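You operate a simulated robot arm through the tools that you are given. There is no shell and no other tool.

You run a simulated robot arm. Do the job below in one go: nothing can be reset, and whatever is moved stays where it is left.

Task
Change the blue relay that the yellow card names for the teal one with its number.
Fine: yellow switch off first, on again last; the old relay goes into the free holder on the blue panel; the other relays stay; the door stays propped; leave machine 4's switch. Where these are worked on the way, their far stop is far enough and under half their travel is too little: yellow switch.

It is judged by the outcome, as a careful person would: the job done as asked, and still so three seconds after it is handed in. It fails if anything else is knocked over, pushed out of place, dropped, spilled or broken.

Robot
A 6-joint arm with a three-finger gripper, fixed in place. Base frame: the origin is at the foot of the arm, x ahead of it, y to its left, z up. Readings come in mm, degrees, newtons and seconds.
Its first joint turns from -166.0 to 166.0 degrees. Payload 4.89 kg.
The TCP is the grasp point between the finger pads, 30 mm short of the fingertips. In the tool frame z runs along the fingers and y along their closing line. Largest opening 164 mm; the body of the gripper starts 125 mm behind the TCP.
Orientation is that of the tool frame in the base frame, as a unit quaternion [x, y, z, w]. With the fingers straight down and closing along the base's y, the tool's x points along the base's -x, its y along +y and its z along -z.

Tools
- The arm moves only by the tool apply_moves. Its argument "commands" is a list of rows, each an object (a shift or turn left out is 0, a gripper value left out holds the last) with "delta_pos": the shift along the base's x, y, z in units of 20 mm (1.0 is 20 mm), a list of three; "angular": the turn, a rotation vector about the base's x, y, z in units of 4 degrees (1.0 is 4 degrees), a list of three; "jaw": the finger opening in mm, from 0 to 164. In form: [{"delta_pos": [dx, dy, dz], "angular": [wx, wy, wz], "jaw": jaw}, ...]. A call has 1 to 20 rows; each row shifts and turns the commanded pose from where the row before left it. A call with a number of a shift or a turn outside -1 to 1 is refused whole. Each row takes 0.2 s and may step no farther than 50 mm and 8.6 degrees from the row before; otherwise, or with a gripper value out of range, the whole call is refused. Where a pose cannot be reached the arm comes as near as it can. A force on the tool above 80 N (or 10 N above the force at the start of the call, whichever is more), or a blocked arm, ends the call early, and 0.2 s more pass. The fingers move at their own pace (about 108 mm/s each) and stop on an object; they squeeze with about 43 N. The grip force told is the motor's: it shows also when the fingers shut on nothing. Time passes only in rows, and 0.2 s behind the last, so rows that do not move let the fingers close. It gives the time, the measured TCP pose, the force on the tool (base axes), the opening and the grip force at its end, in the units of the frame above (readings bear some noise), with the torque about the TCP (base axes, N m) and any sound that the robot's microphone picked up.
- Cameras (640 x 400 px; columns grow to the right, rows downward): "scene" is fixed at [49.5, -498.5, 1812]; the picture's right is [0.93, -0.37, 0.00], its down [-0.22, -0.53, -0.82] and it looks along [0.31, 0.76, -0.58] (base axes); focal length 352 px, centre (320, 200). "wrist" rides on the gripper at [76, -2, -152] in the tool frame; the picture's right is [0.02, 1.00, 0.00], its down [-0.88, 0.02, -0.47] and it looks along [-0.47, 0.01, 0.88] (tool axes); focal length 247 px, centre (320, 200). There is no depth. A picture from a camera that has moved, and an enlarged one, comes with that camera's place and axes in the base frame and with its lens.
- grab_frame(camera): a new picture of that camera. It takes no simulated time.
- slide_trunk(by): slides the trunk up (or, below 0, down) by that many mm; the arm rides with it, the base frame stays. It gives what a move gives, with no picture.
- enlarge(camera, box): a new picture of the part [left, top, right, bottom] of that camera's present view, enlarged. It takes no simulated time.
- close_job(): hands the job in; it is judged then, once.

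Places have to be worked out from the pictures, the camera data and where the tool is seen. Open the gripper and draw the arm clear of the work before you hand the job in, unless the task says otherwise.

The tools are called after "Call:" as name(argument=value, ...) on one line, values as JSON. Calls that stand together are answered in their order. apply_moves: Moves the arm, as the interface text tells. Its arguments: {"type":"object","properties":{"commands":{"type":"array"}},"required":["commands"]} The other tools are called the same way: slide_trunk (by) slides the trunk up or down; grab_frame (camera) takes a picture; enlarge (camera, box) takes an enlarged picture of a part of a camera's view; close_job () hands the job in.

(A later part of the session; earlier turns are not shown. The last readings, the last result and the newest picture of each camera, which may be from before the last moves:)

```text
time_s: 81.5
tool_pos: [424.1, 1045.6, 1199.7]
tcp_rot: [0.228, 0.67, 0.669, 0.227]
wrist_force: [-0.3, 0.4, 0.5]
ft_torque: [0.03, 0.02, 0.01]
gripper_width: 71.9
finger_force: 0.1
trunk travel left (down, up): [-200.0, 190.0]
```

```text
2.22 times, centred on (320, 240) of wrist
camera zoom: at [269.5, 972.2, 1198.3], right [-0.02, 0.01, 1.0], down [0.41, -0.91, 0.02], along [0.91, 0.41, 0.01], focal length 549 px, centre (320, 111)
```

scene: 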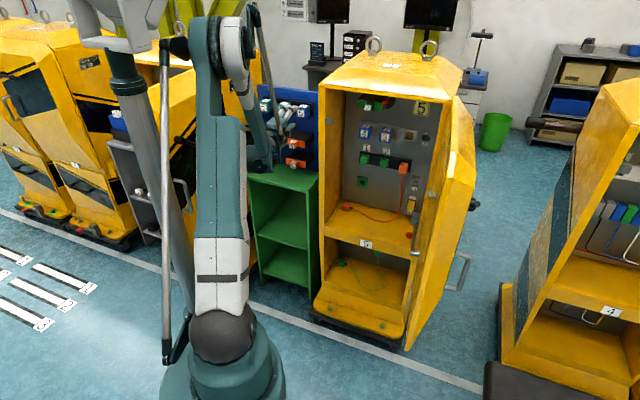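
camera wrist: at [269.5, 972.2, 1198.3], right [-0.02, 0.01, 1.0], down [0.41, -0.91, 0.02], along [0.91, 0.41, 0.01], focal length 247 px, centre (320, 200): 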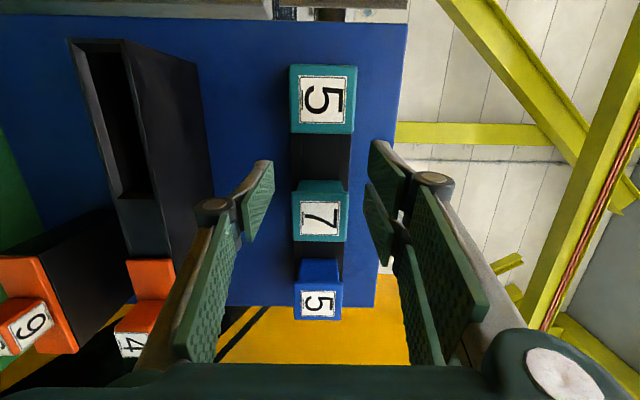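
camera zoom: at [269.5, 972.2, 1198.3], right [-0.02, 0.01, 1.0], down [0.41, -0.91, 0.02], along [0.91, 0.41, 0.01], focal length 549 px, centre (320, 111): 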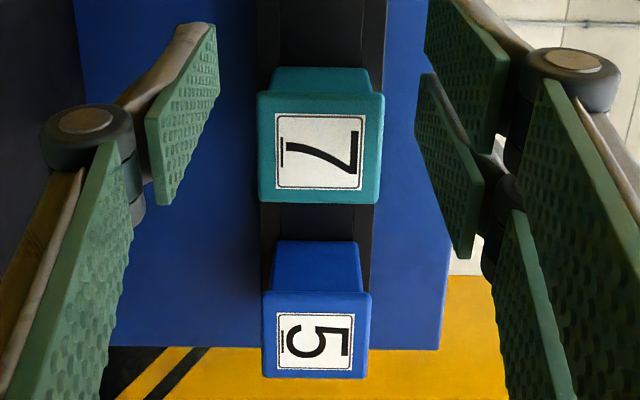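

Teal 5 is at e≈−502.5 and, relative to blue 5's known seat, at tool height z≈1198.5. I shift left in front of it, keeping the fingertips short of the relays.

Call:
apply_moves(commands=[{"delta_pos": [-0.4, 0.4, -0.015]}, {"delta_pos": [-0.4, 0.4, -0.015]}, {"delta_pos": [-0.4, 0.4, -0.015]}, {"delta_pos": [-0.4, 0.4, -0.015]}, {"delta_pos": [0, 0, 0]}])

Call:
enlarge(camera="scene", box=[60, 0, 316, 160])

Call:
grab_frame(camera="wrist")

```text
time_s: 82.7
tool_pos: [391.6, 1077.9, 1197.5]
tcp_rot: [0.228, 0.67, 0.669, 0.227]
wrist_force: [1.0, 0.5, -0.2]
ft_torque: [0.03, -0.03, 0.01]
gripper_width: 72.1
finger_force: 0.0
trunk travel left (down, up): [-200.0, 190.0]
```

```text
2.50 times, centred on (188, 80) of scene
camera zoom: at [49.5, -498.5, 1812.0], right [0.93, -0.37, 0.0], down [-0.22, -0.53, -0.82], along [0.31, 0.76, -0.58], focal length 880 px, centre (650, 500)
```

zoom: 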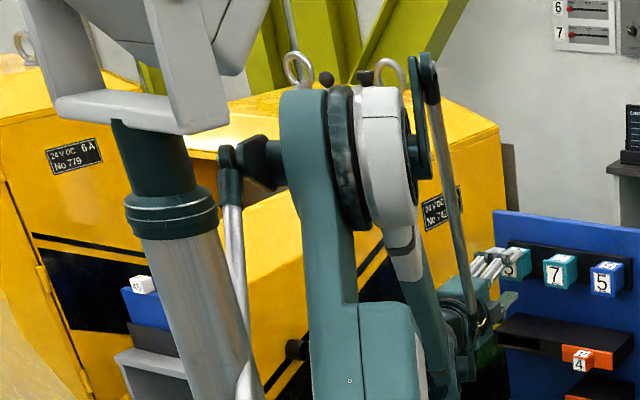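

```text
taken
camera wrist: at [237.9, 1004.5, 1195.1], right [-0.02, 0.01, 1.0], down [0.41, -0.91, 0.02], along [0.91, 0.41, 0.01], focal length 247 px, centre (320, 200)
```

wrist: 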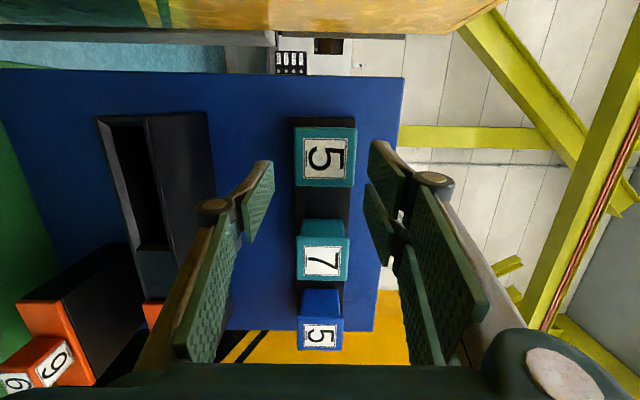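

All clear at e −485. I advance diagonally so the pads go above and below teal 5, stopping partway to check clearances.

Call:
apply_moves(commands=[{"delta_pos": [0.2, 0.45, 0.02]}, {"delta_pos": [0.2, 0.45, 0.02]}, {"delta_pos": [0, 0, 0]}])

Call:
grab_frame(camera="wrist")

Call:
enlarge(camera="wrist", box=[224, 100, 416, 220])

Call:
enlarge(camera="scene", box=[232, 80, 328, 140])

```text
time_s: 83.5
tool_pos: [399.8, 1096.2, 1197.9]
tcp_rot: [0.228, 0.67, 0.669, 0.227]
wrist_force: [-0.8, 0.0, 1.2]
ft_torque: [0.02, 0.0, 0.01]
gripper_width: 72.0
finger_force: 0.0
trunk travel left (down, up): [-200.0, 190.0]
```

```text
taken
camera wrist: at [246.7, 1022.8, 1197.4], right [-0.02, 0.01, 1.0], down [0.41, -0.91, 0.02], along [0.91, 0.41, 0.01], focal length 247 px, centre (320, 200)
```

wrist: 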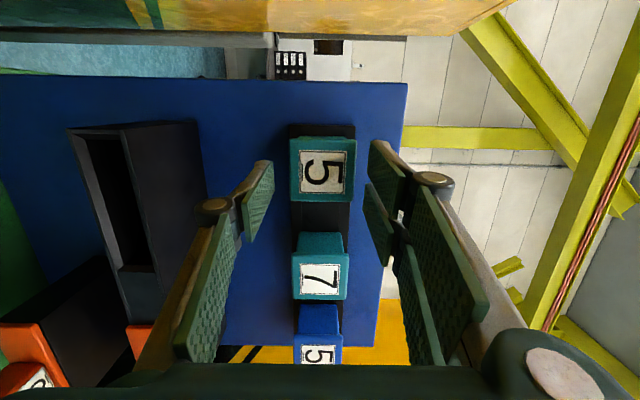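

```text
3.33 times, centred on (320, 160) of wrist
camera zoom: at [246.7, 1022.8, 1197.4], right [-0.02, 0.01, 1.0], down [0.41, -0.91, 0.02], along [0.91, 0.41, 0.01], focal length 823 px, centre (320, 333)
```

zoom: 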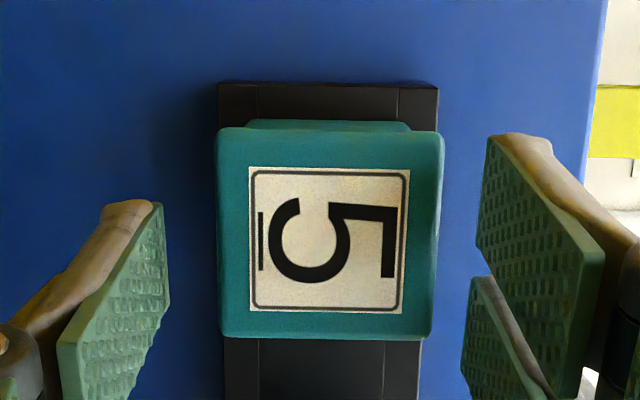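

```text
6.67 times, centred on (280, 110) of scene
camera zoom: at [49.5, -498.5, 1812.0], right [0.93, -0.37, 0.0], down [-0.22, -0.53, -0.82], along [0.31, 0.76, -0.58], focal length 2346 px, centre (587, 800)
```

zoom: 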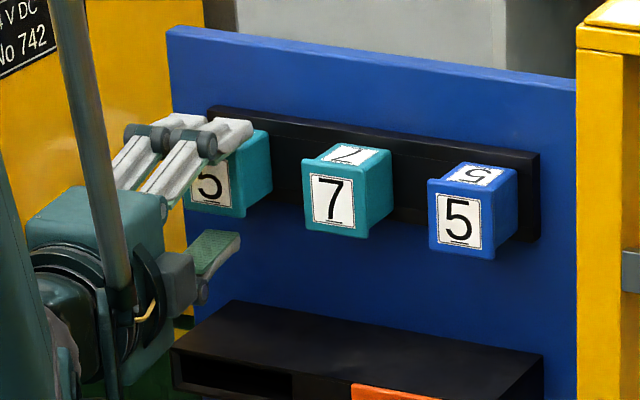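

The pads are centred on teal 5 within about 1 mm. I advance the last 30 mm.

Call:
apply_moves(commands=[{"delta_pos": [0.242, 0.454, 0.01]}, {"delta_pos": [0.242, 0.454, 0.01]}, {"delta_pos": [0.242, 0.454, 0.01]}, {"delta_pos": [0, 0, 0]}])

Call:
enlarge(camera="wrist", box=[224, 100, 416, 220])

Call:
enlarge(camera="scene", box=[232, 80, 328, 140])

Call:
enlarge(camera="scene", box=[60, 0, 316, 160])

```text
time_s: 84.5
tool_pos: [413.7, 1124.6, 1198.1]
tcp_rot: [0.228, 0.671, 0.669, 0.227]
wrist_force: [0.3, 0.3, -0.4]
ft_torque: [0.06, 0.0, 0.01]
gripper_width: 71.8
finger_force: 0.1
trunk travel left (down, up): [-200.0, 190.0]
```

```text
3.33 times, centred on (320, 160) of wrist
camera zoom: at [260.5, 1049.9, 1197.9], right [-0.02, 0.01, 1.0], down [0.41, -0.91, 0.02], along [0.91, 0.41, 0.01], focal length 823 px, centre (320, 333)
```

zoom: 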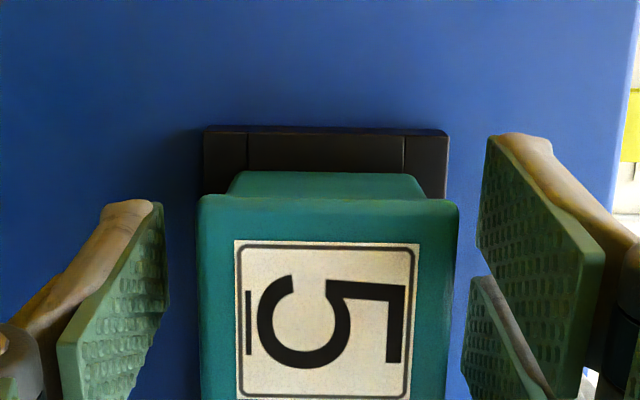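

```text
6.67 times, centred on (280, 110) of scene
camera zoom: at [49.5, -498.5, 1812.0], right [0.93, -0.37, 0.0], down [-0.22, -0.53, -0.82], along [0.31, 0.76, -0.58], focal length 2346 px, centre (587, 800)
```

zoom: 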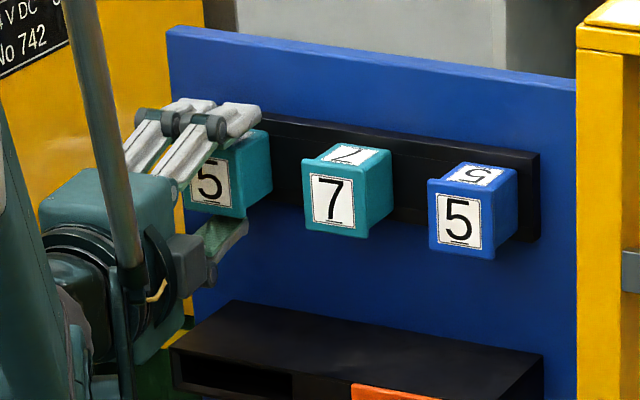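

```text
2.50 times, centred on (188, 80) of scene
camera zoom: at [49.5, -498.5, 1812.0], right [0.93, -0.37, 0.0], down [-0.22, -0.53, -0.82], along [0.31, 0.76, -0.58], focal length 880 px, centre (650, 500)
```

zoom: 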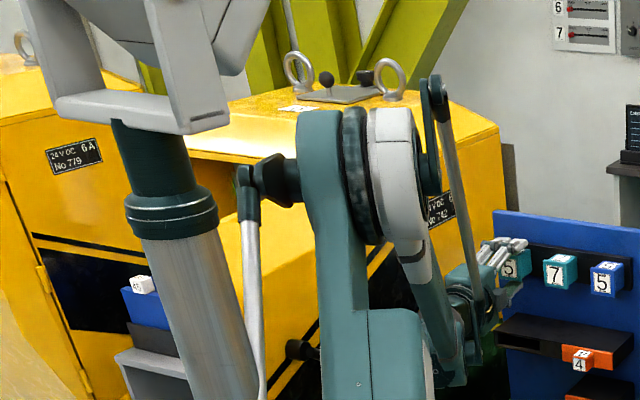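

Good fit above and below; I shift 3.5 mm right to centre the pads on the relay and close the fingers.

Call:
apply_moves(commands=[{"delta_pos": [0.12, -0.12, 0.02]}, {"delta_pos": [0, 0, 0]}, {"delta_pos": [0, 0, 0], "jaw": 30}, {"delta_pos": [0, 0, 0]}, {"delta_pos": [0, 0, 0]}])

Call:
enlarge(camera="wrist", box=[224, 100, 416, 220])

Call:
enlarge(camera="scene", box=[232, 80, 328, 140])

```text
time_s: 85.7
tool_pos: [417.8, 1122.5, 1200.8]
tcp_rot: [0.229, 0.669, 0.669, 0.227]
wrist_force: [1.8, 3.9, 9.2]
ft_torque: [0.12, -0.02, -0.01]
gripper_width: 49.8
finger_force: 43.0
trunk travel left (down, up): [-200.0, 190.0]
```

```text
3.33 times, centred on (320, 160) of wrist
camera zoom: at [262.7, 1047.2, 1198.9], right [-0.02, 0.01, 1.0], down [0.41, -0.91, 0.02], along [0.91, 0.41, 0.01], focal length 823 px, centre (320, 333)
```

zoom: 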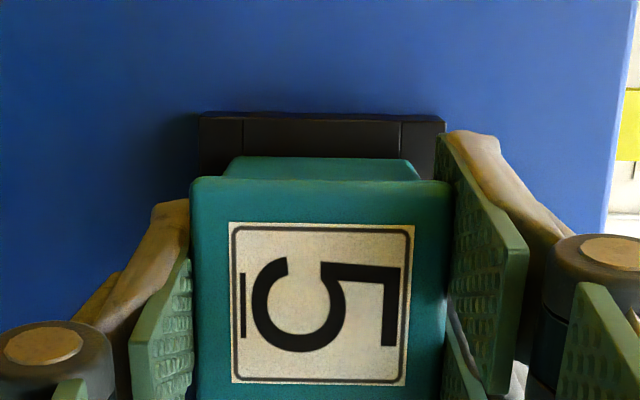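

```text
6.67 times, centred on (280, 110) of scene
camera zoom: at [49.5, -498.5, 1812.0], right [0.93, -0.37, 0.0], down [-0.22, -0.53, -0.82], along [0.31, 0.76, -0.58], focal length 2346 px, centre (587, 800)
```

zoom: 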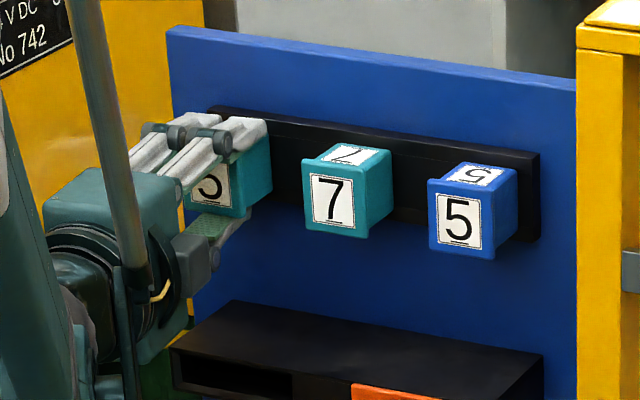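

Teal 5 is gripped (49.8 mm, 43 N). I pull it straight out along the panel normal in small steps.

Call:
apply_moves(commands=[{"delta_pos": [-0.1, -0.1, 0.03]}, {"delta_pos": [-0.15, -0.15, 0.02]}, {"delta_pos": [-0.15, -0.15, 0]}, {"delta_pos": [-0.15, -0.15, 0]}, {"delta_pos": [-0.15, -0.15, 0]}, {"delta_pos": [0, 0, 0]}])

Call:
enlarge(camera="wrist", box=[224, 100, 416, 220])

Call:
enlarge(camera="scene", box=[232, 80, 328, 140])

```text
time_s: 87.1
tool_pos: [404.0, 1106.9, 1200.0]
tcp_rot: [0.227, 0.67, 0.669, 0.227]
wrist_force: [0.2, -0.7, 0.5]
ft_torque: [-0.06, 0.01, -0.01]
gripper_width: 49.9
finger_force: 43.3
trunk travel left (down, up): [-200.0, 190.0]
```

```text
3.33 times, centred on (320, 160) of wrist
camera zoom: at [249.5, 1033.3, 1199.4], right [-0.02, 0.01, 1.0], down [0.41, -0.91, 0.02], along [0.91, 0.41, 0.01], focal length 823 px, centre (320, 333)
```

zoom: 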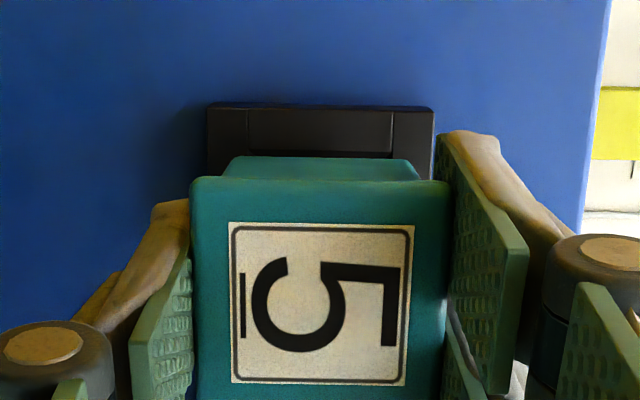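

```text
6.67 times, centred on (280, 110) of scene
camera zoom: at [49.5, -498.5, 1812.0], right [0.93, -0.37, 0.0], down [-0.22, -0.53, -0.82], along [0.31, 0.76, -0.58], focal length 2346 px, centre (587, 800)
```

zoom: 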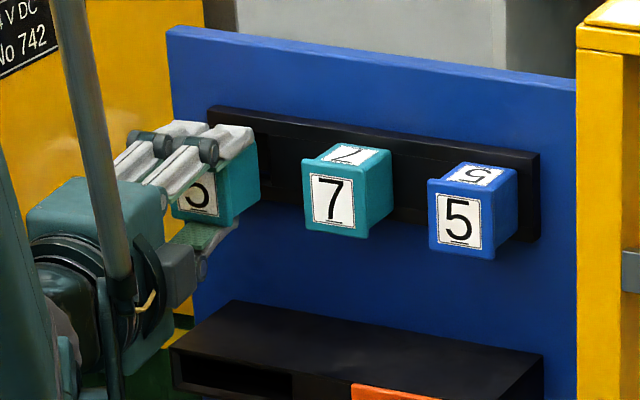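

Teal 5 came free with no resistance. I retract straight further, then drift right within the gap until clear of teal 7.

Call:
apply_moves(commands=[{"delta_pos": [-0.35, -0.35, 0]}, {"delta_pos": [-0.35, -0.35, 0]}, {"delta_pos": [-0.2, -0.6, 0]}, {"delta_pos": [-0.1, -0.7, 0]}, {"delta_pos": [-0.1, -0.7, 0]}, {"delta_pos": [0, 0, 0]}])

Call:
grab_frame(camera="wrist")

Call:
enlarge(camera="scene", box=[60, 0, 316, 160])

```text
time_s: 88.5
tool_pos: [380.9, 1052.2, 1201.3]
tcp_rot: [0.227, 0.67, 0.67, 0.226]
wrist_force: [0.7, -0.2, 0.8]
ft_torque: [-0.06, 0.03, 0.0]
gripper_width: 49.9
finger_force: 42.7
trunk travel left (down, up): [-200.0, 190.0]
```

```text
taken
camera wrist: at [227.1, 978.9, 1199.9], right [-0.02, 0.01, 1.0], down [0.41, -0.91, 0.02], along [0.91, 0.41, 0.01], focal length 247 px, centre (320, 200)
```

wrist: 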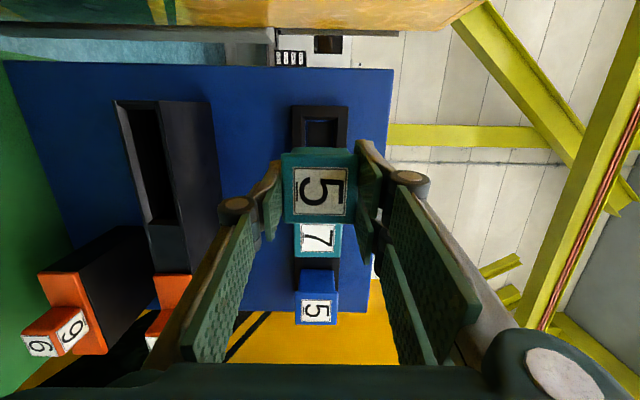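

```text
2.50 times, centred on (188, 80) of scene
camera zoom: at [49.5, -498.5, 1812.0], right [0.93, -0.37, 0.0], down [-0.22, -0.53, -0.82], along [0.31, 0.76, -0.58], focal length 880 px, centre (650, 500)
```

zoom: 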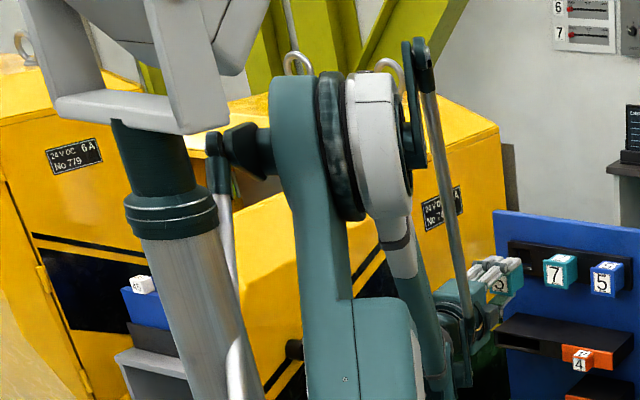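

Teal 5 is out and holder L is visibly empty. I move right in front of the strip and then back out towards the cabinet, keeping clear of the blue relay and cabinet corner.

Call:
apply_moves(commands=[{"delta_pos": [0.6, -0.75, 0]}, {"delta_pos": [0.7, -0.75, 0]}, {"delta_pos": [0.7, -0.75, 0]}, {"delta_pos": [0.7, -0.75, 0]}, {"delta_pos": [0.7, -0.75, 0]}, {"delta_pos": [0.7, -0.75, 0]}, {"delta_pos": [0.6, -0.8, 0]}, {"delta_pos": [0.2, -0.9, 0]}, {"delta_pos": [-0.1, -0.95, 0]}, {"delta_pos": [-0.3, -0.95, 0]}, {"delta_pos": [-0.3, -0.95, 0]}, {"delta_pos": [-0.3, -0.95, 0]}, {"delta_pos": [-0.3, -0.95, 0]}, {"delta_pos": [0, 0, 0]}])

Call:
grab_frame(camera="scene")

Call:
grab_frame(camera="wrist")

```text
time_s: 91.5
tool_pos: [453.4, 833.4, 1198.6]
tcp_rot: [0.228, 0.67, 0.669, 0.226]
wrist_force: [-0.5, -0.5, 1.1]
ft_torque: [-0.02, 0.03, 0.0]
gripper_width: 49.7
finger_force: 42.8
trunk travel left (down, up): [-200.0, 190.0]
```

```text
taken
```

scene: 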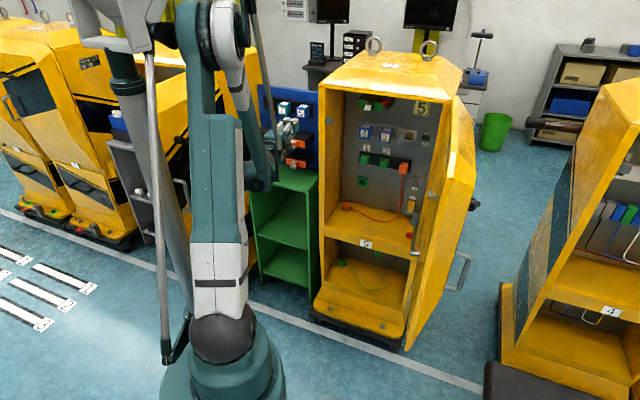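

```text
taken
camera wrist: at [299.6, 759.4, 1198.4], right [-0.02, 0.01, 1.0], down [0.41, -0.91, 0.02], along [0.91, 0.41, 0.01], focal length 247 px, centre (320, 200)
```

wrist: 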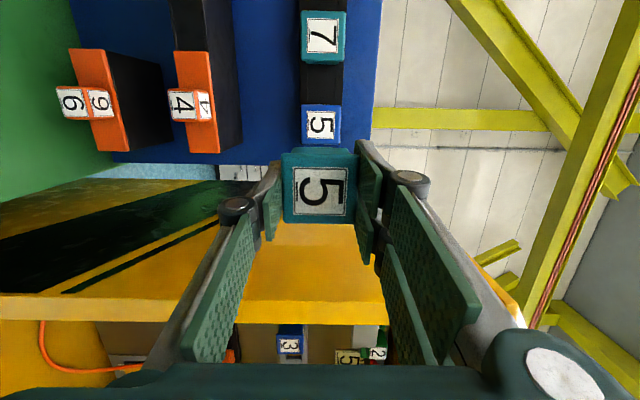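

Still held straight. I retract to d≈815 and then swing right in front of the cabinet.

Call:
apply_moves(commands=[{"delta_pos": [-0.4, -0.95, 0]}, {"delta_pos": [-0.4, -0.95, 0]}, {"delta_pos": [-0.4, -0.95, 0]}, {"delta_pos": [-0.4, -0.95, 0]}, {"delta_pos": [-0.2, -0.95, 0]}, {"delta_pos": [0.5, -0.95, 0]}, {"delta_pos": [0.9, -0.95, 0]}, {"delta_pos": [0.95, -0.95, 0]}, {"delta_pos": [0.95, -0.95, 0]}, {"delta_pos": [0.95, -0.95, 0]}, {"delta_pos": [0.95, -0.95, 0]}, {"delta_pos": [0.95, -0.95, 0]}, {"delta_pos": [0.95, -0.95, 0]}, {"delta_pos": [0.95, -0.95, 0]}, {"delta_pos": [0, 0, 0]}])

Call:
grab_frame(camera="wrist")

Call:
grab_frame(camera="scene")

```text
time_s: 94.7
tool_pos: [579.5, 567.9, 1200.1]
tcp_rot: [0.228, 0.67, 0.669, 0.226]
wrist_force: [-0.6, 0.1, -0.7]
ft_torque: [-0.03, 0.05, -0.04]
gripper_width: 49.7
finger_force: 43.5
trunk travel left (down, up): [-200.0, 190.0]
```

```text
taken
camera wrist: at [424.9, 493.4, 1199.3], right [-0.02, 0.01, 1.0], down [0.41, -0.91, 0.02], along [0.91, 0.41, 0.01], focal length 247 px, centre (320, 200)
```

wrist: 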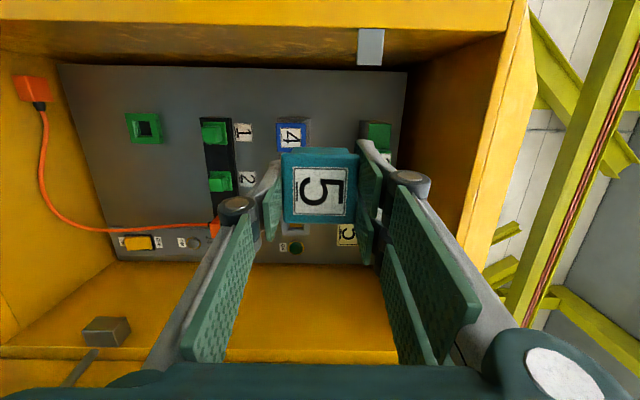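

```text
taken
```

scene: 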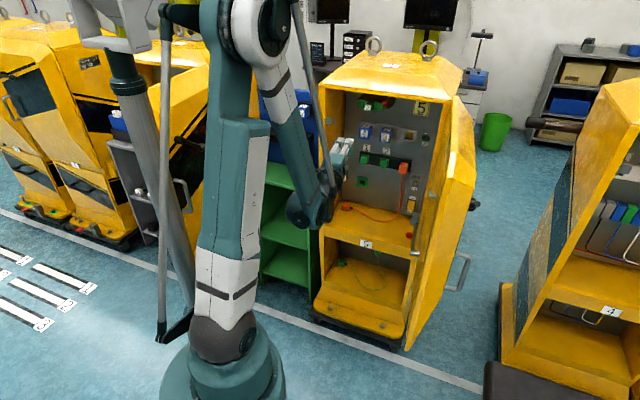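

At e 8 in front of the cabinet. I lower the trunk 100 mm for a comfortable arm posture at relay height.

Call:
slide_trunk(by=-100)

```text
time_s: 96.0
tool_pos: [578.4, 567.9, 1100.4]
tcp_rot: [0.228, 0.67, 0.669, 0.226]
wrist_force: [0.2, -0.4, -0.7]
ft_torque: [-0.01, -0.01, 0.01]
gripper_width: 49.6
finger_force: 43.5
trunk travel left (down, up): [-100.0, 290.0]
```

I move forward and gradually right, staying left of the door line until deep enough, to (d 930, e 80, z 1148) first.

Call:
apply_moves(commands=[{"delta_pos": [0.6, 0.15, 0.4]}, {"delta_pos": [0.85, 0.2, 0.4]}, {"delta_pos": [0.89, 0.2, 0.4]}, {"delta_pos": [0.89, 0.22, 0.4]}, {"delta_pos": [0.89, 0.22, 0.4]}, {"delta_pos": [0.89, 0.22, 0.3]}, {"delta_pos": [0.89, 0.22, 0.12]}, {"delta_pos": [0.89, 0.22, 0]}, {"delta_pos": [0, 0, 0]}])

Call:
grab_frame(camera="wrist")

Call:
grab_frame(camera="scene")

```text
time_s: 98.0
tool_pos: [715.1, 598.9, 1148.2]
tcp_rot: [0.228, 0.67, 0.669, 0.226]
wrist_force: [0.0, 0.0, -2.3]
ft_torque: [0.0, 0.03, -0.02]
gripper_width: 49.8
finger_force: 43.0
trunk travel left (down, up): [-100.0, 290.0]
```

```text
taken
camera wrist: at [561.6, 526.3, 1147.2], right [-0.02, 0.01, 1.0], down [0.41, -0.91, 0.02], along [0.91, 0.41, 0.01], focal length 247 px, centre (320, 200)
```

wrist: 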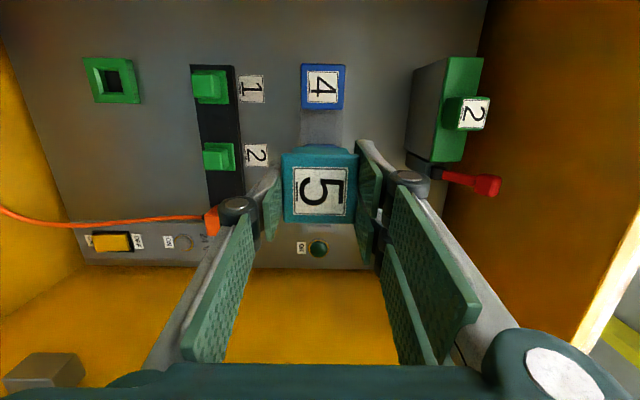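

```text
taken
```

scene: 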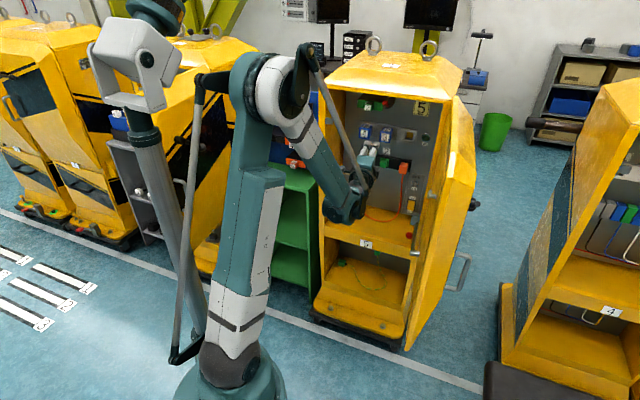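

The relay is held level at z 1148. I continue forward and right to about (d 1000, e 170) and look for the socket.

Call:
apply_moves(commands=[{"delta_pos": [0.8, -0.086, 0.005]}, {"delta_pos": [0.8, -0.086, 0.005]}, {"delta_pos": [0.8, -0.086, 0.005]}, {"delta_pos": [0.8, -0.086, 0.005]}, {"delta_pos": [0.8, -0.086, 0.005]}, {"delta_pos": [0.8, -0.086, 0.005]}, {"delta_pos": [0.8, -0.086, 0]}, {"delta_pos": [0, 0, 0]}])

Call:
grab_frame(camera="wrist")

Call:
enlarge(camera="wrist", box=[224, 130, 416, 250])

Call:
enlarge(camera="scene", box=[350, 100, 478, 180])

```text
time_s: 99.8
tool_pos: [826.5, 588.6, 1148.9]
tcp_rot: [0.229, 0.669, 0.67, 0.227]
wrist_force: [0.0, 0.1, -1.5]
ft_torque: [-0.05, 0.01, -0.04]
gripper_width: 50.3
finger_force: 43.3
trunk travel left (down, up): [-100.0, 290.0]
```

```text
taken
camera wrist: at [672.9, 514.7, 1148.0], right [-0.02, 0.01, 1.0], down [0.41, -0.91, 0.02], along [0.91, 0.41, 0.01], focal length 247 px, centre (320, 200)
```

wrist: 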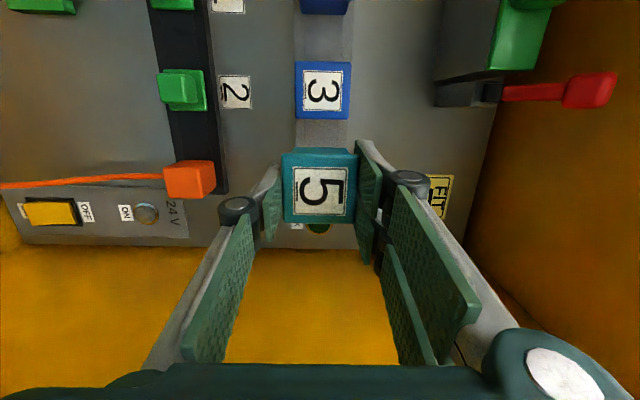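

```text
3.33 times, centred on (320, 190) of wrist
camera zoom: at [672.9, 514.7, 1148.0], right [-0.02, 0.01, 1.0], down [0.41, -0.91, 0.02], along [0.91, 0.41, 0.01], focal length 823 px, centre (320, 233)
```

zoom: 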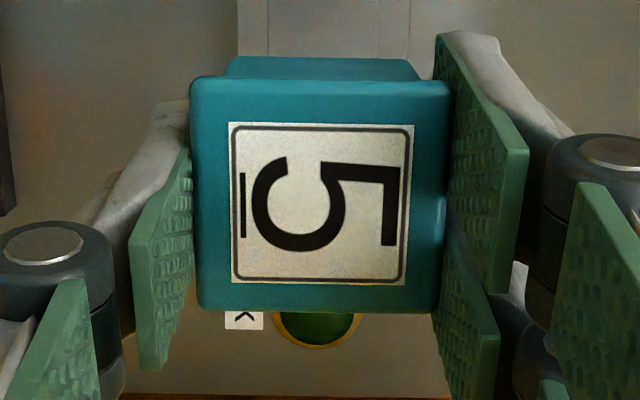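

```text
5.00 times, centred on (414, 140) of scene
camera zoom: at [49.5, -498.5, 1812.0], right [0.93, -0.37, 0.0], down [-0.22, -0.53, -0.82], along [0.31, 0.76, -0.58], focal length 1759 px, centre (-150, 500)
```

zoom: 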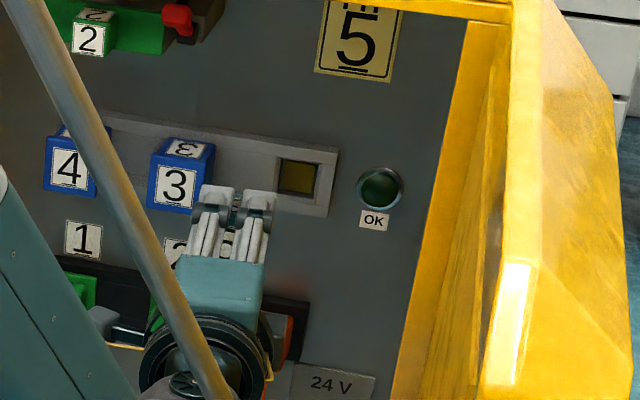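

Relay 3 and strip geometry suggest aiming at tool e≈198, z≈1150. I move to d≈1040 there and check the socket edge beside the relay.

Call:
apply_moves(commands=[{"delta_pos": [0.61, 0.086, 0.014]}, {"delta_pos": [0.61, 0.086, 0.014]}, {"delta_pos": [0.61, 0.086, 0.014]}, {"delta_pos": [0.61, 0.086, 0.014]}, {"delta_pos": [0, 0, 0]}])

Call:
grab_frame(camera="wrist")

Call:
enlarge(camera="wrist", box=[256, 90, 384, 170])

Call:
enlarge(camera="scene", box=[350, 110, 446, 170])

```text
time_s: 101.0
tool_pos: [876.0, 593.9, 1150.9]
tcp_rot: [0.227, 0.67, 0.669, 0.226]
wrist_force: [0.3, 0.5, -1.2]
ft_torque: [-0.05, 0.03, -0.06]
gripper_width: 49.8
finger_force: 43.4
trunk travel left (down, up): [-100.0, 290.0]
```

```text
taken
camera wrist: at [721.2, 520.5, 1149.4], right [-0.02, 0.01, 1.0], down [0.41, -0.91, 0.02], along [0.91, 0.41, 0.01], focal length 247 px, centre (320, 200)
```

wrist: 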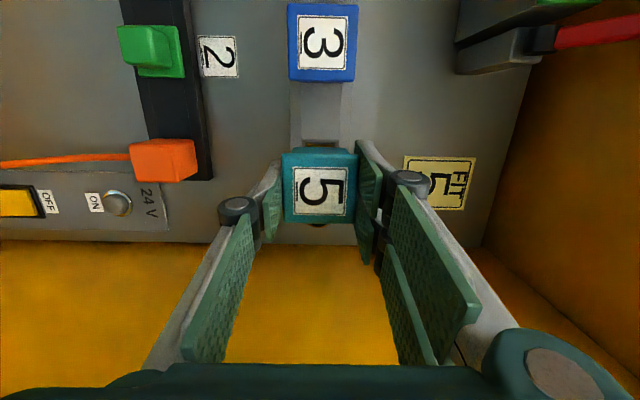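

```text
5.00 times, centred on (320, 130) of wrist
camera zoom: at [721.2, 520.5, 1149.4], right [-0.02, 0.01, 1.0], down [0.41, -0.91, 0.02], along [0.91, 0.41, 0.01], focal length 1235 px, centre (320, 550)
```

zoom: 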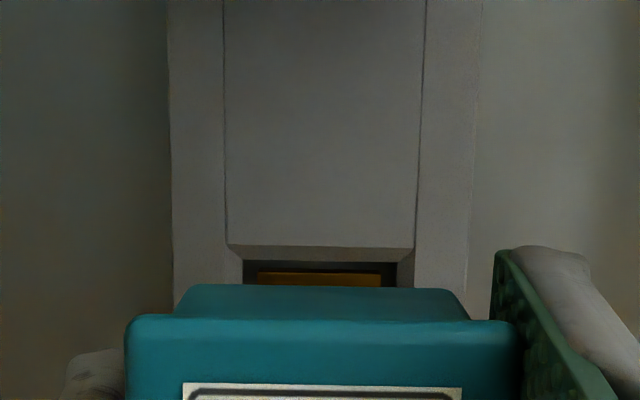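

```text
6.67 times, centred on (398, 140) of scene
camera zoom: at [49.5, -498.5, 1812.0], right [0.93, -0.37, 0.0], down [-0.22, -0.53, -0.82], along [0.31, 0.76, -0.58], focal length 2346 px, centre (-200, 600)
```

zoom: 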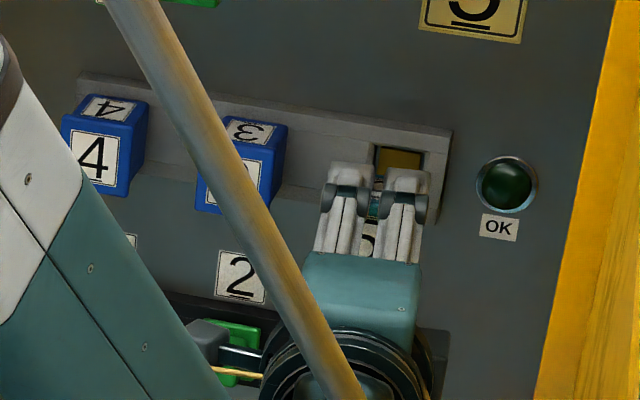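

The view is excellent: vertically the relay is aligned with the socket within about 0.3 mm, but it sits about 2 mm too far right. I shift 2.2 mm left and advance 12 mm.

Call:
apply_moves(commands=[{"delta_pos": [-0.078, 0.078, 0]}, {"delta_pos": [0.212, 0.212, 0]}, {"delta_pos": [0.212, 0.212, 0]}, {"delta_pos": [0, 0, 0]}])

Call:
enlarge(camera="wrist", box=[256, 90, 384, 170])

Call:
enlarge(camera="scene", box=[376, 120, 440, 160])

```text
time_s: 102.0
tool_pos: [880.9, 605.0, 1151.0]
tcp_rot: [0.228, 0.669, 0.669, 0.227]
wrist_force: [0.4, -0.4, -1.6]
ft_torque: [-0.06, 0.02, 0.01]
gripper_width: 50.1
finger_force: 42.8
trunk travel left (down, up): [-100.0, 290.0]
```

```text
5.00 times, centred on (320, 130) of wrist
camera zoom: at [727.9, 530.5, 1149.2], right [-0.02, 0.01, 1.0], down [0.41, -0.91, 0.02], along [0.91, 0.41, 0.01], focal length 1235 px, centre (320, 550)
```

zoom: 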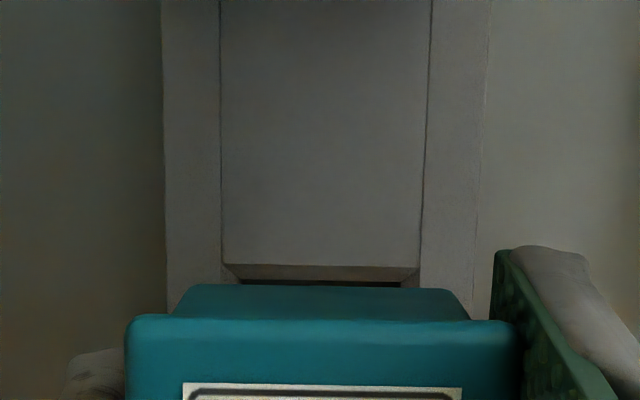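

```text
10.00 times, centred on (408, 140) of scene
camera zoom: at [49.5, -498.5, 1812.0], right [0.93, -0.37, 0.0], down [-0.22, -0.53, -0.82], along [0.31, 0.76, -0.58], focal length 3518 px, centre (-560, 800)
```

zoom: 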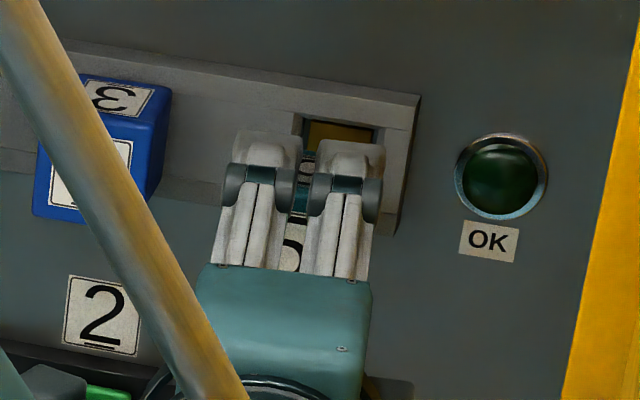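

Now both edges line up within about 0.3 mm. I advance in steps with force checks.

Call:
apply_moves(commands=[{"delta_pos": [0.177, 0.177, 0]}, {"delta_pos": [0.177, 0.177, 0]}, {"delta_pos": [0.177, 0.177, 0]}, {"delta_pos": [0, 0, 0]}])

Call:
enlarge(camera="wrist", box=[256, 90, 384, 170])

Call:
enlarge(camera="scene", box=[376, 120, 440, 160])

```text
time_s: 103.0
tool_pos: [892.7, 615.4, 1148.5]
tcp_rot: [0.227, 0.67, 0.669, 0.226]
wrist_force: [1.1, 0.0, -2.3]
ft_torque: [-0.03, 0.04, -0.03]
gripper_width: 49.8
finger_force: 42.7
trunk travel left (down, up): [-100.0, 290.0]
```

```text
5.00 times, centred on (320, 130) of wrist
camera zoom: at [737.9, 541.8, 1148.8], right [-0.02, 0.01, 1.0], down [0.41, -0.91, 0.02], along [0.91, 0.41, 0.01], focal length 1235 px, centre (320, 550)
```

zoom: 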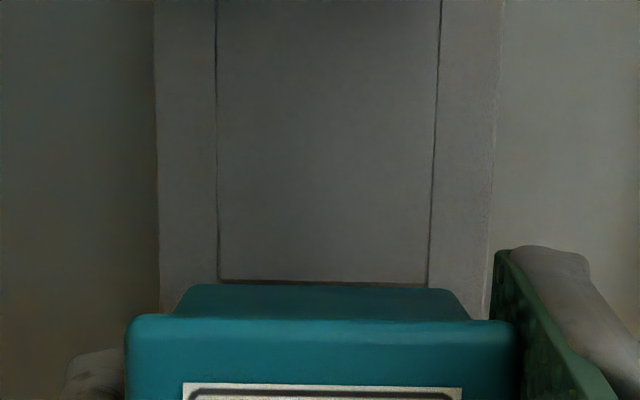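

```text
10.00 times, centred on (408, 140) of scene
camera zoom: at [49.5, -498.5, 1812.0], right [0.93, -0.37, 0.0], down [-0.22, -0.53, -0.82], along [0.31, 0.76, -0.58], focal length 3518 px, centre (-560, 800)
```

zoom: 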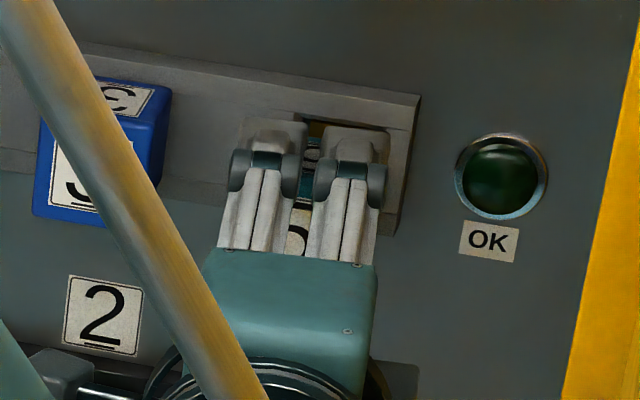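

Aligned within 0.5 mm. Next 10 mm, raising half a millimetre.

Call:
apply_moves(commands=[{"delta_pos": [0.177, 0.177, 0.03]}, {"delta_pos": [0.177, 0.177, 0]}, {"delta_pos": [0, 0, 0]}])

Call:
enlarge(camera="wrist", box=[256, 90, 384, 170])

```text
time_s: 103.8
tool_pos: [898.7, 623.4, 1150.4]
tcp_rot: [0.227, 0.67, 0.669, 0.227]
wrist_force: [0.4, -0.2, -1.6]
ft_torque: [-0.04, 0.0, 0.01]
gripper_width: 50.2
finger_force: 43.5
trunk travel left (down, up): [-100.0, 290.0]
```

```text
5.00 times, centred on (320, 130) of wrist
camera zoom: at [745.2, 549.2, 1149.6], right [-0.02, 0.01, 1.0], down [0.41, -0.91, 0.02], along [0.91, 0.41, 0.01], focal length 1235 px, centre (320, 550)
```

zoom: 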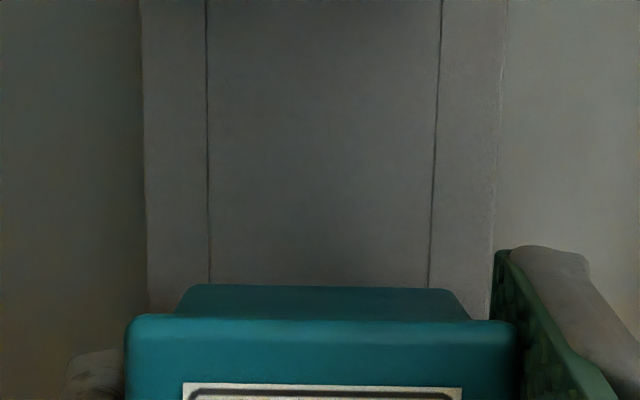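

Still free of contact; alignment good. I continue in 4 mm steps.

Call:
apply_moves(commands=[{"delta_pos": [0.14, 0.14, 0]}, {"delta_pos": [0, 0, 0]}])

Call:
apply_moves(commands=[{"delta_pos": [0.14, 0.14, 0]}, {"delta_pos": [0, 0, 0]}])

Call:
enlarge(camera="wrist", box=[256, 90, 384, 170])

Call:
enlarge(camera="scene", box=[376, 120, 440, 160])

```text
time_s: 104.4
tool_pos: [901.4, 625.6, 1150.8]
tcp_rot: [0.227, 0.67, 0.67, 0.227]
wrist_force: [-0.4, -0.2, -2.2]
ft_torque: [-0.03, 0.02, 0.04]
gripper_width: 50.1
finger_force: 42.5
trunk travel left (down, up): [-100.0, 290.0]
```

```text
time_s: 105.0
tool_pos: [904.2, 629.1, 1151.3]
tcp_rot: [0.229, 0.67, 0.669, 0.226]
wrist_force: [0.2, -0.4, -0.7]
ft_torque: [-0.04, 0.02, -0.01]
gripper_width: 49.8
finger_force: 42.8
trunk travel left (down, up): [-100.0, 290.0]
```

```text
5.00 times, centred on (320, 130) of wrist
camera zoom: at [750.9, 554.8, 1150.4], right [-0.02, 0.01, 1.0], down [0.41, -0.91, 0.02], along [0.91, 0.41, 0.01], focal length 1235 px, centre (320, 550)
```

zoom: 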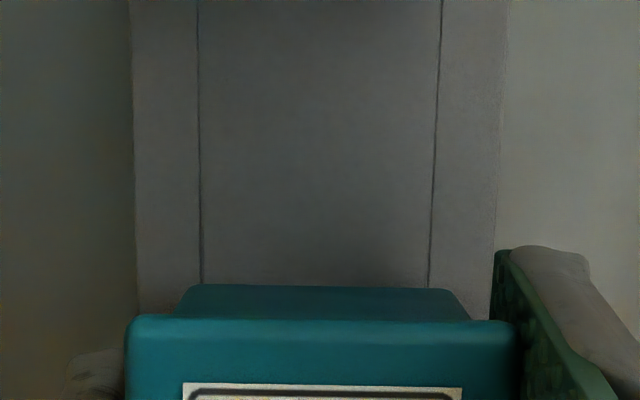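

```text
10.00 times, centred on (408, 140) of scene
camera zoom: at [49.5, -498.5, 1812.0], right [0.93, -0.37, 0.0], down [-0.22, -0.53, -0.82], along [0.31, 0.76, -0.58], focal length 3518 px, centre (-560, 800)
```

zoom: 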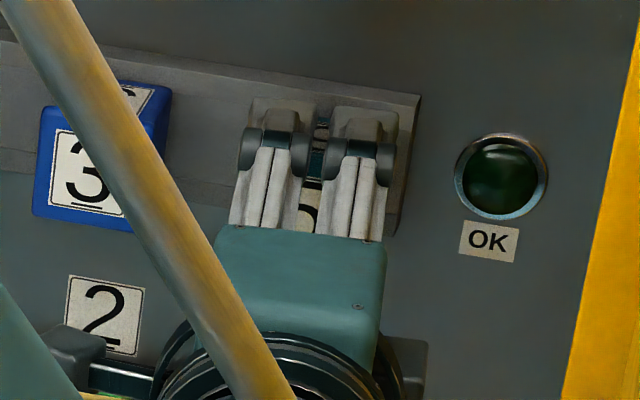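

At d 1084 without force; the relay is about 1 mm high, so I lower slightly and continue to seat it.

Call:
apply_moves(commands=[{"delta_pos": [0, 0, -0.045]}, {"delta_pos": [0.106, 0.106, 0]}, {"delta_pos": [0, 0, 0]}])

Call:
apply_moves(commands=[{"delta_pos": [0.106, 0.106, 0]}, {"delta_pos": [0, 0, 0]}])

Call:
enlarge(camera="wrist", box=[256, 90, 384, 170])

```text
time_s: 105.8
tool_pos: [907.8, 629.5, 1149.1]
tcp_rot: [0.227, 0.67, 0.67, 0.226]
wrist_force: [-0.6, 1.0, -1.5]
ft_torque: [-0.02, -0.01, -0.03]
gripper_width: 50.3
finger_force: 43.4
trunk travel left (down, up): [-100.0, 290.0]
```

```text
time_s: 106.4
tool_pos: [908.8, 632.9, 1150.1]
tcp_rot: [0.228, 0.67, 0.669, 0.226]
wrist_force: [0.1, 0.2, -1.0]
ft_torque: [-0.02, 0.03, -0.02]
gripper_width: 50.0
finger_force: 43.3
trunk travel left (down, up): [-100.0, 290.0]
```

```text
5.00 times, centred on (320, 130) of wrist
camera zoom: at [755.6, 558.7, 1148.9], right [-0.02, 0.01, 1.0], down [0.41, -0.91, 0.02], along [0.91, 0.41, 0.01], focal length 1235 px, centre (320, 550)
```

zoom: 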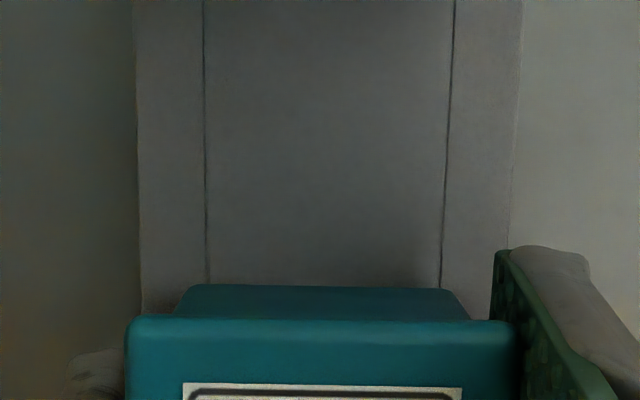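

Still no contact force at d 1090. I go on in 2–3 mm steps.

Call:
apply_moves(commands=[{"delta_pos": [0.09, 0.09, 0]}, {"delta_pos": [0, 0, 0]}])

Call:
apply_moves(commands=[{"delta_pos": [0.09, 0.09, 0]}, {"delta_pos": [0, 0, 0]}])

Call:
enlarge(camera="wrist", box=[224, 70, 416, 190])

Call:
enlarge(camera="scene", box=[376, 120, 440, 160])

```text
time_s: 107.0
tool_pos: [910.1, 633.3, 1150.9]
tcp_rot: [0.228, 0.671, 0.668, 0.227]
wrist_force: [-12.3, -13.0, -13.7]
ft_torque: [-0.06, 0.11, 0.02]
gripper_width: 50.2
finger_force: 42.6
trunk travel left (down, up): [-100.0, 290.0]
```

```text
time_s: 107.6
tool_pos: [913.5, 635.2, 1149.6]
tcp_rot: [0.228, 0.67, 0.669, 0.227]
wrist_force: [-29.2, -28.9, -33.0]
ft_torque: [-0.25, 0.24, 0.16]
gripper_width: 50.1
finger_force: 43.2
trunk travel left (down, up): [-100.0, 290.0]
```

```text
3.33 times, centred on (320, 130) of wrist
camera zoom: at [758.9, 562.1, 1149.1], right [-0.02, 0.01, 1.0], down [0.41, -0.91, 0.02], along [0.91, 0.41, 0.01], focal length 823 px, centre (320, 433)
```

zoom: 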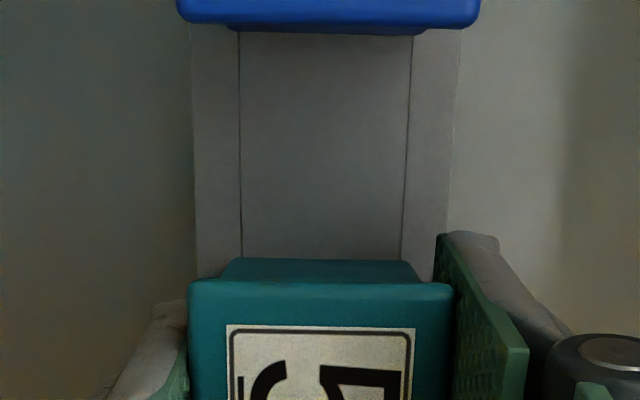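

```text
10.00 times, centred on (408, 140) of scene
camera zoom: at [49.5, -498.5, 1812.0], right [0.93, -0.37, 0.0], down [-0.22, -0.53, -0.82], along [0.31, 0.76, -0.58], focal length 3518 px, centre (-560, 800)
```

zoom: 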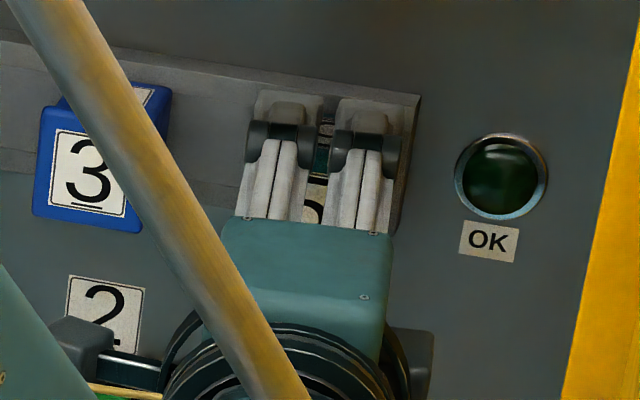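

Force rose to about 41 N inwards with 33 N downwards, so it is either on its seat or catching high. I check its depth against relay 3 before pushing any more.

Call:
grab_frame(camera="wrist")

Call:
enlarge(camera="wrist", box=[256, 20, 384, 220])

Call:
enlarge(camera="scene", box=[350, 110, 446, 170])

```text
taken
camera wrist: at [758.9, 562.1, 1149.1], right [-0.02, 0.01, 1.0], down [0.41, -0.91, 0.02], along [0.91, 0.41, 0.01], focal length 247 px, centre (320, 200)
```

wrist: 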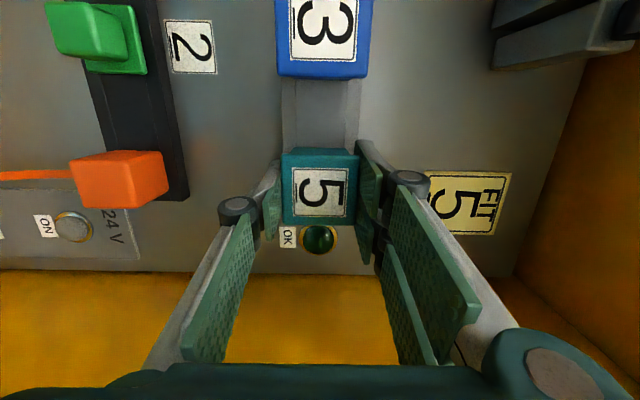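

```text
2.00 times, centred on (320, 120) of wrist
camera zoom: at [758.9, 562.1, 1149.1], right [-0.02, 0.01, 1.0], down [0.41, -0.91, 0.02], along [0.91, 0.41, 0.01], focal length 494 px, centre (320, 360)
```

zoom: 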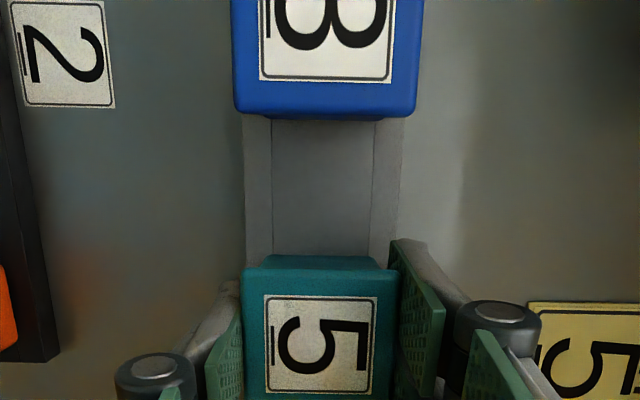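

```text
6.67 times, centred on (398, 140) of scene
camera zoom: at [49.5, -498.5, 1812.0], right [0.93, -0.37, 0.0], down [-0.22, -0.53, -0.82], along [0.31, 0.76, -0.58], focal length 2346 px, centre (-200, 600)
```

zoom: 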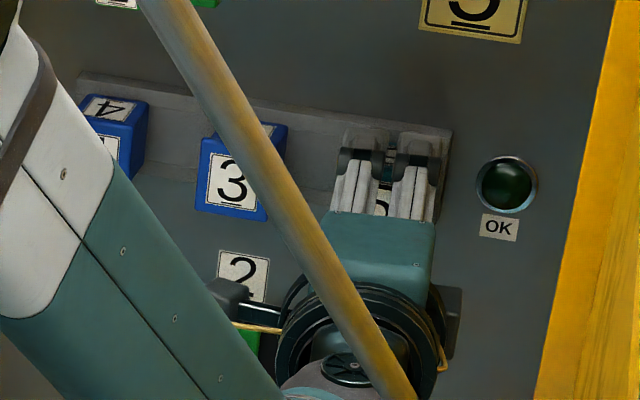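

By label size the teal relay's face is level with relay 3's, so it should be essentially seated. To be sure it isn't riding high, I ease the vertical load by lowering the command 2 mm and watch the forces.

Call:
apply_moves(commands=[{"delta_pos": [0, 0, -0.05]}, {"delta_pos": [0, 0, -0.05]}, {"delta_pos": [0, 0, 0]}])

```text
time_s: 108.4
tool_pos: [913.5, 636.7, 1149.5]
tcp_rot: [0.229, 0.67, 0.67, 0.225]
wrist_force: [-10.6, -12.6, 1.4]
ft_torque: [0.14, -0.36, 0.05]
gripper_width: 49.9
finger_force: 43.0
trunk travel left (down, up): [-100.0, 290.0]
```

The vertical load is gone and it slid about 1 mm deeper with less force. I press on gently to reach its stop.

Call:
apply_moves(commands=[{"delta_pos": [0.09, 0.09, 0]}, {"delta_pos": [0, 0, 0]}])

Call:
enlarge(camera="wrist", box=[256, 20, 384, 220])

Call:
enlarge(camera="scene", box=[376, 120, 440, 160])

```text
time_s: 109.0
tool_pos: [914.3, 636.4, 1150.8]
tcp_rot: [0.228, 0.67, 0.67, 0.226]
wrist_force: [-30.1, -30.1, -8.3]
ft_torque: [-0.03, 0.03, 0.1]
gripper_width: 49.7
finger_force: 43.2
trunk travel left (down, up): [-100.0, 290.0]
```

```text
2.00 times, centred on (320, 120) of wrist
camera zoom: at [759.7, 562.9, 1148.9], right [-0.02, 0.01, 1.0], down [0.41, -0.91, 0.02], along [0.91, 0.41, 0.01], focal length 494 px, centre (320, 360)
```

zoom: 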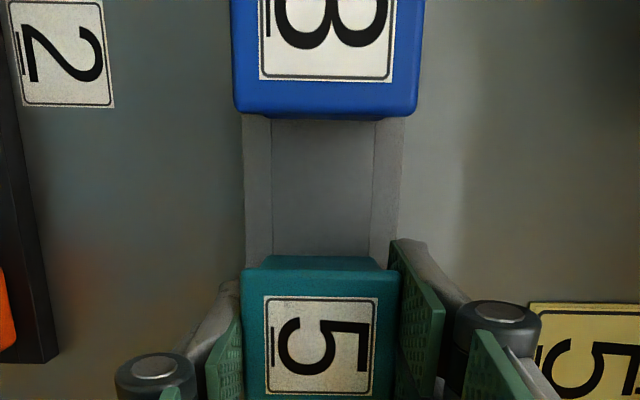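

```text
10.00 times, centred on (408, 140) of scene
camera zoom: at [49.5, -498.5, 1812.0], right [0.93, -0.37, 0.0], down [-0.22, -0.53, -0.82], along [0.31, 0.76, -0.58], focal length 3518 px, centre (-560, 800)
```

zoom: 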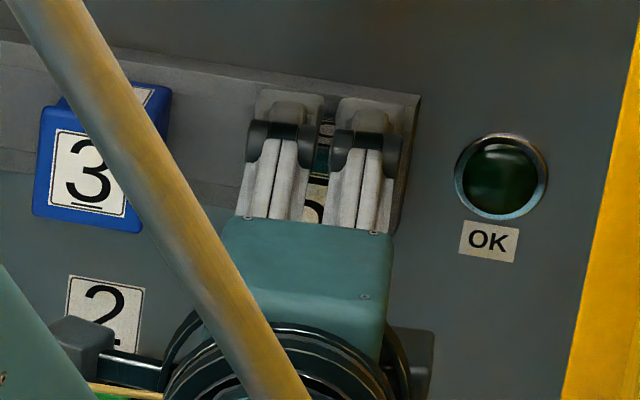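

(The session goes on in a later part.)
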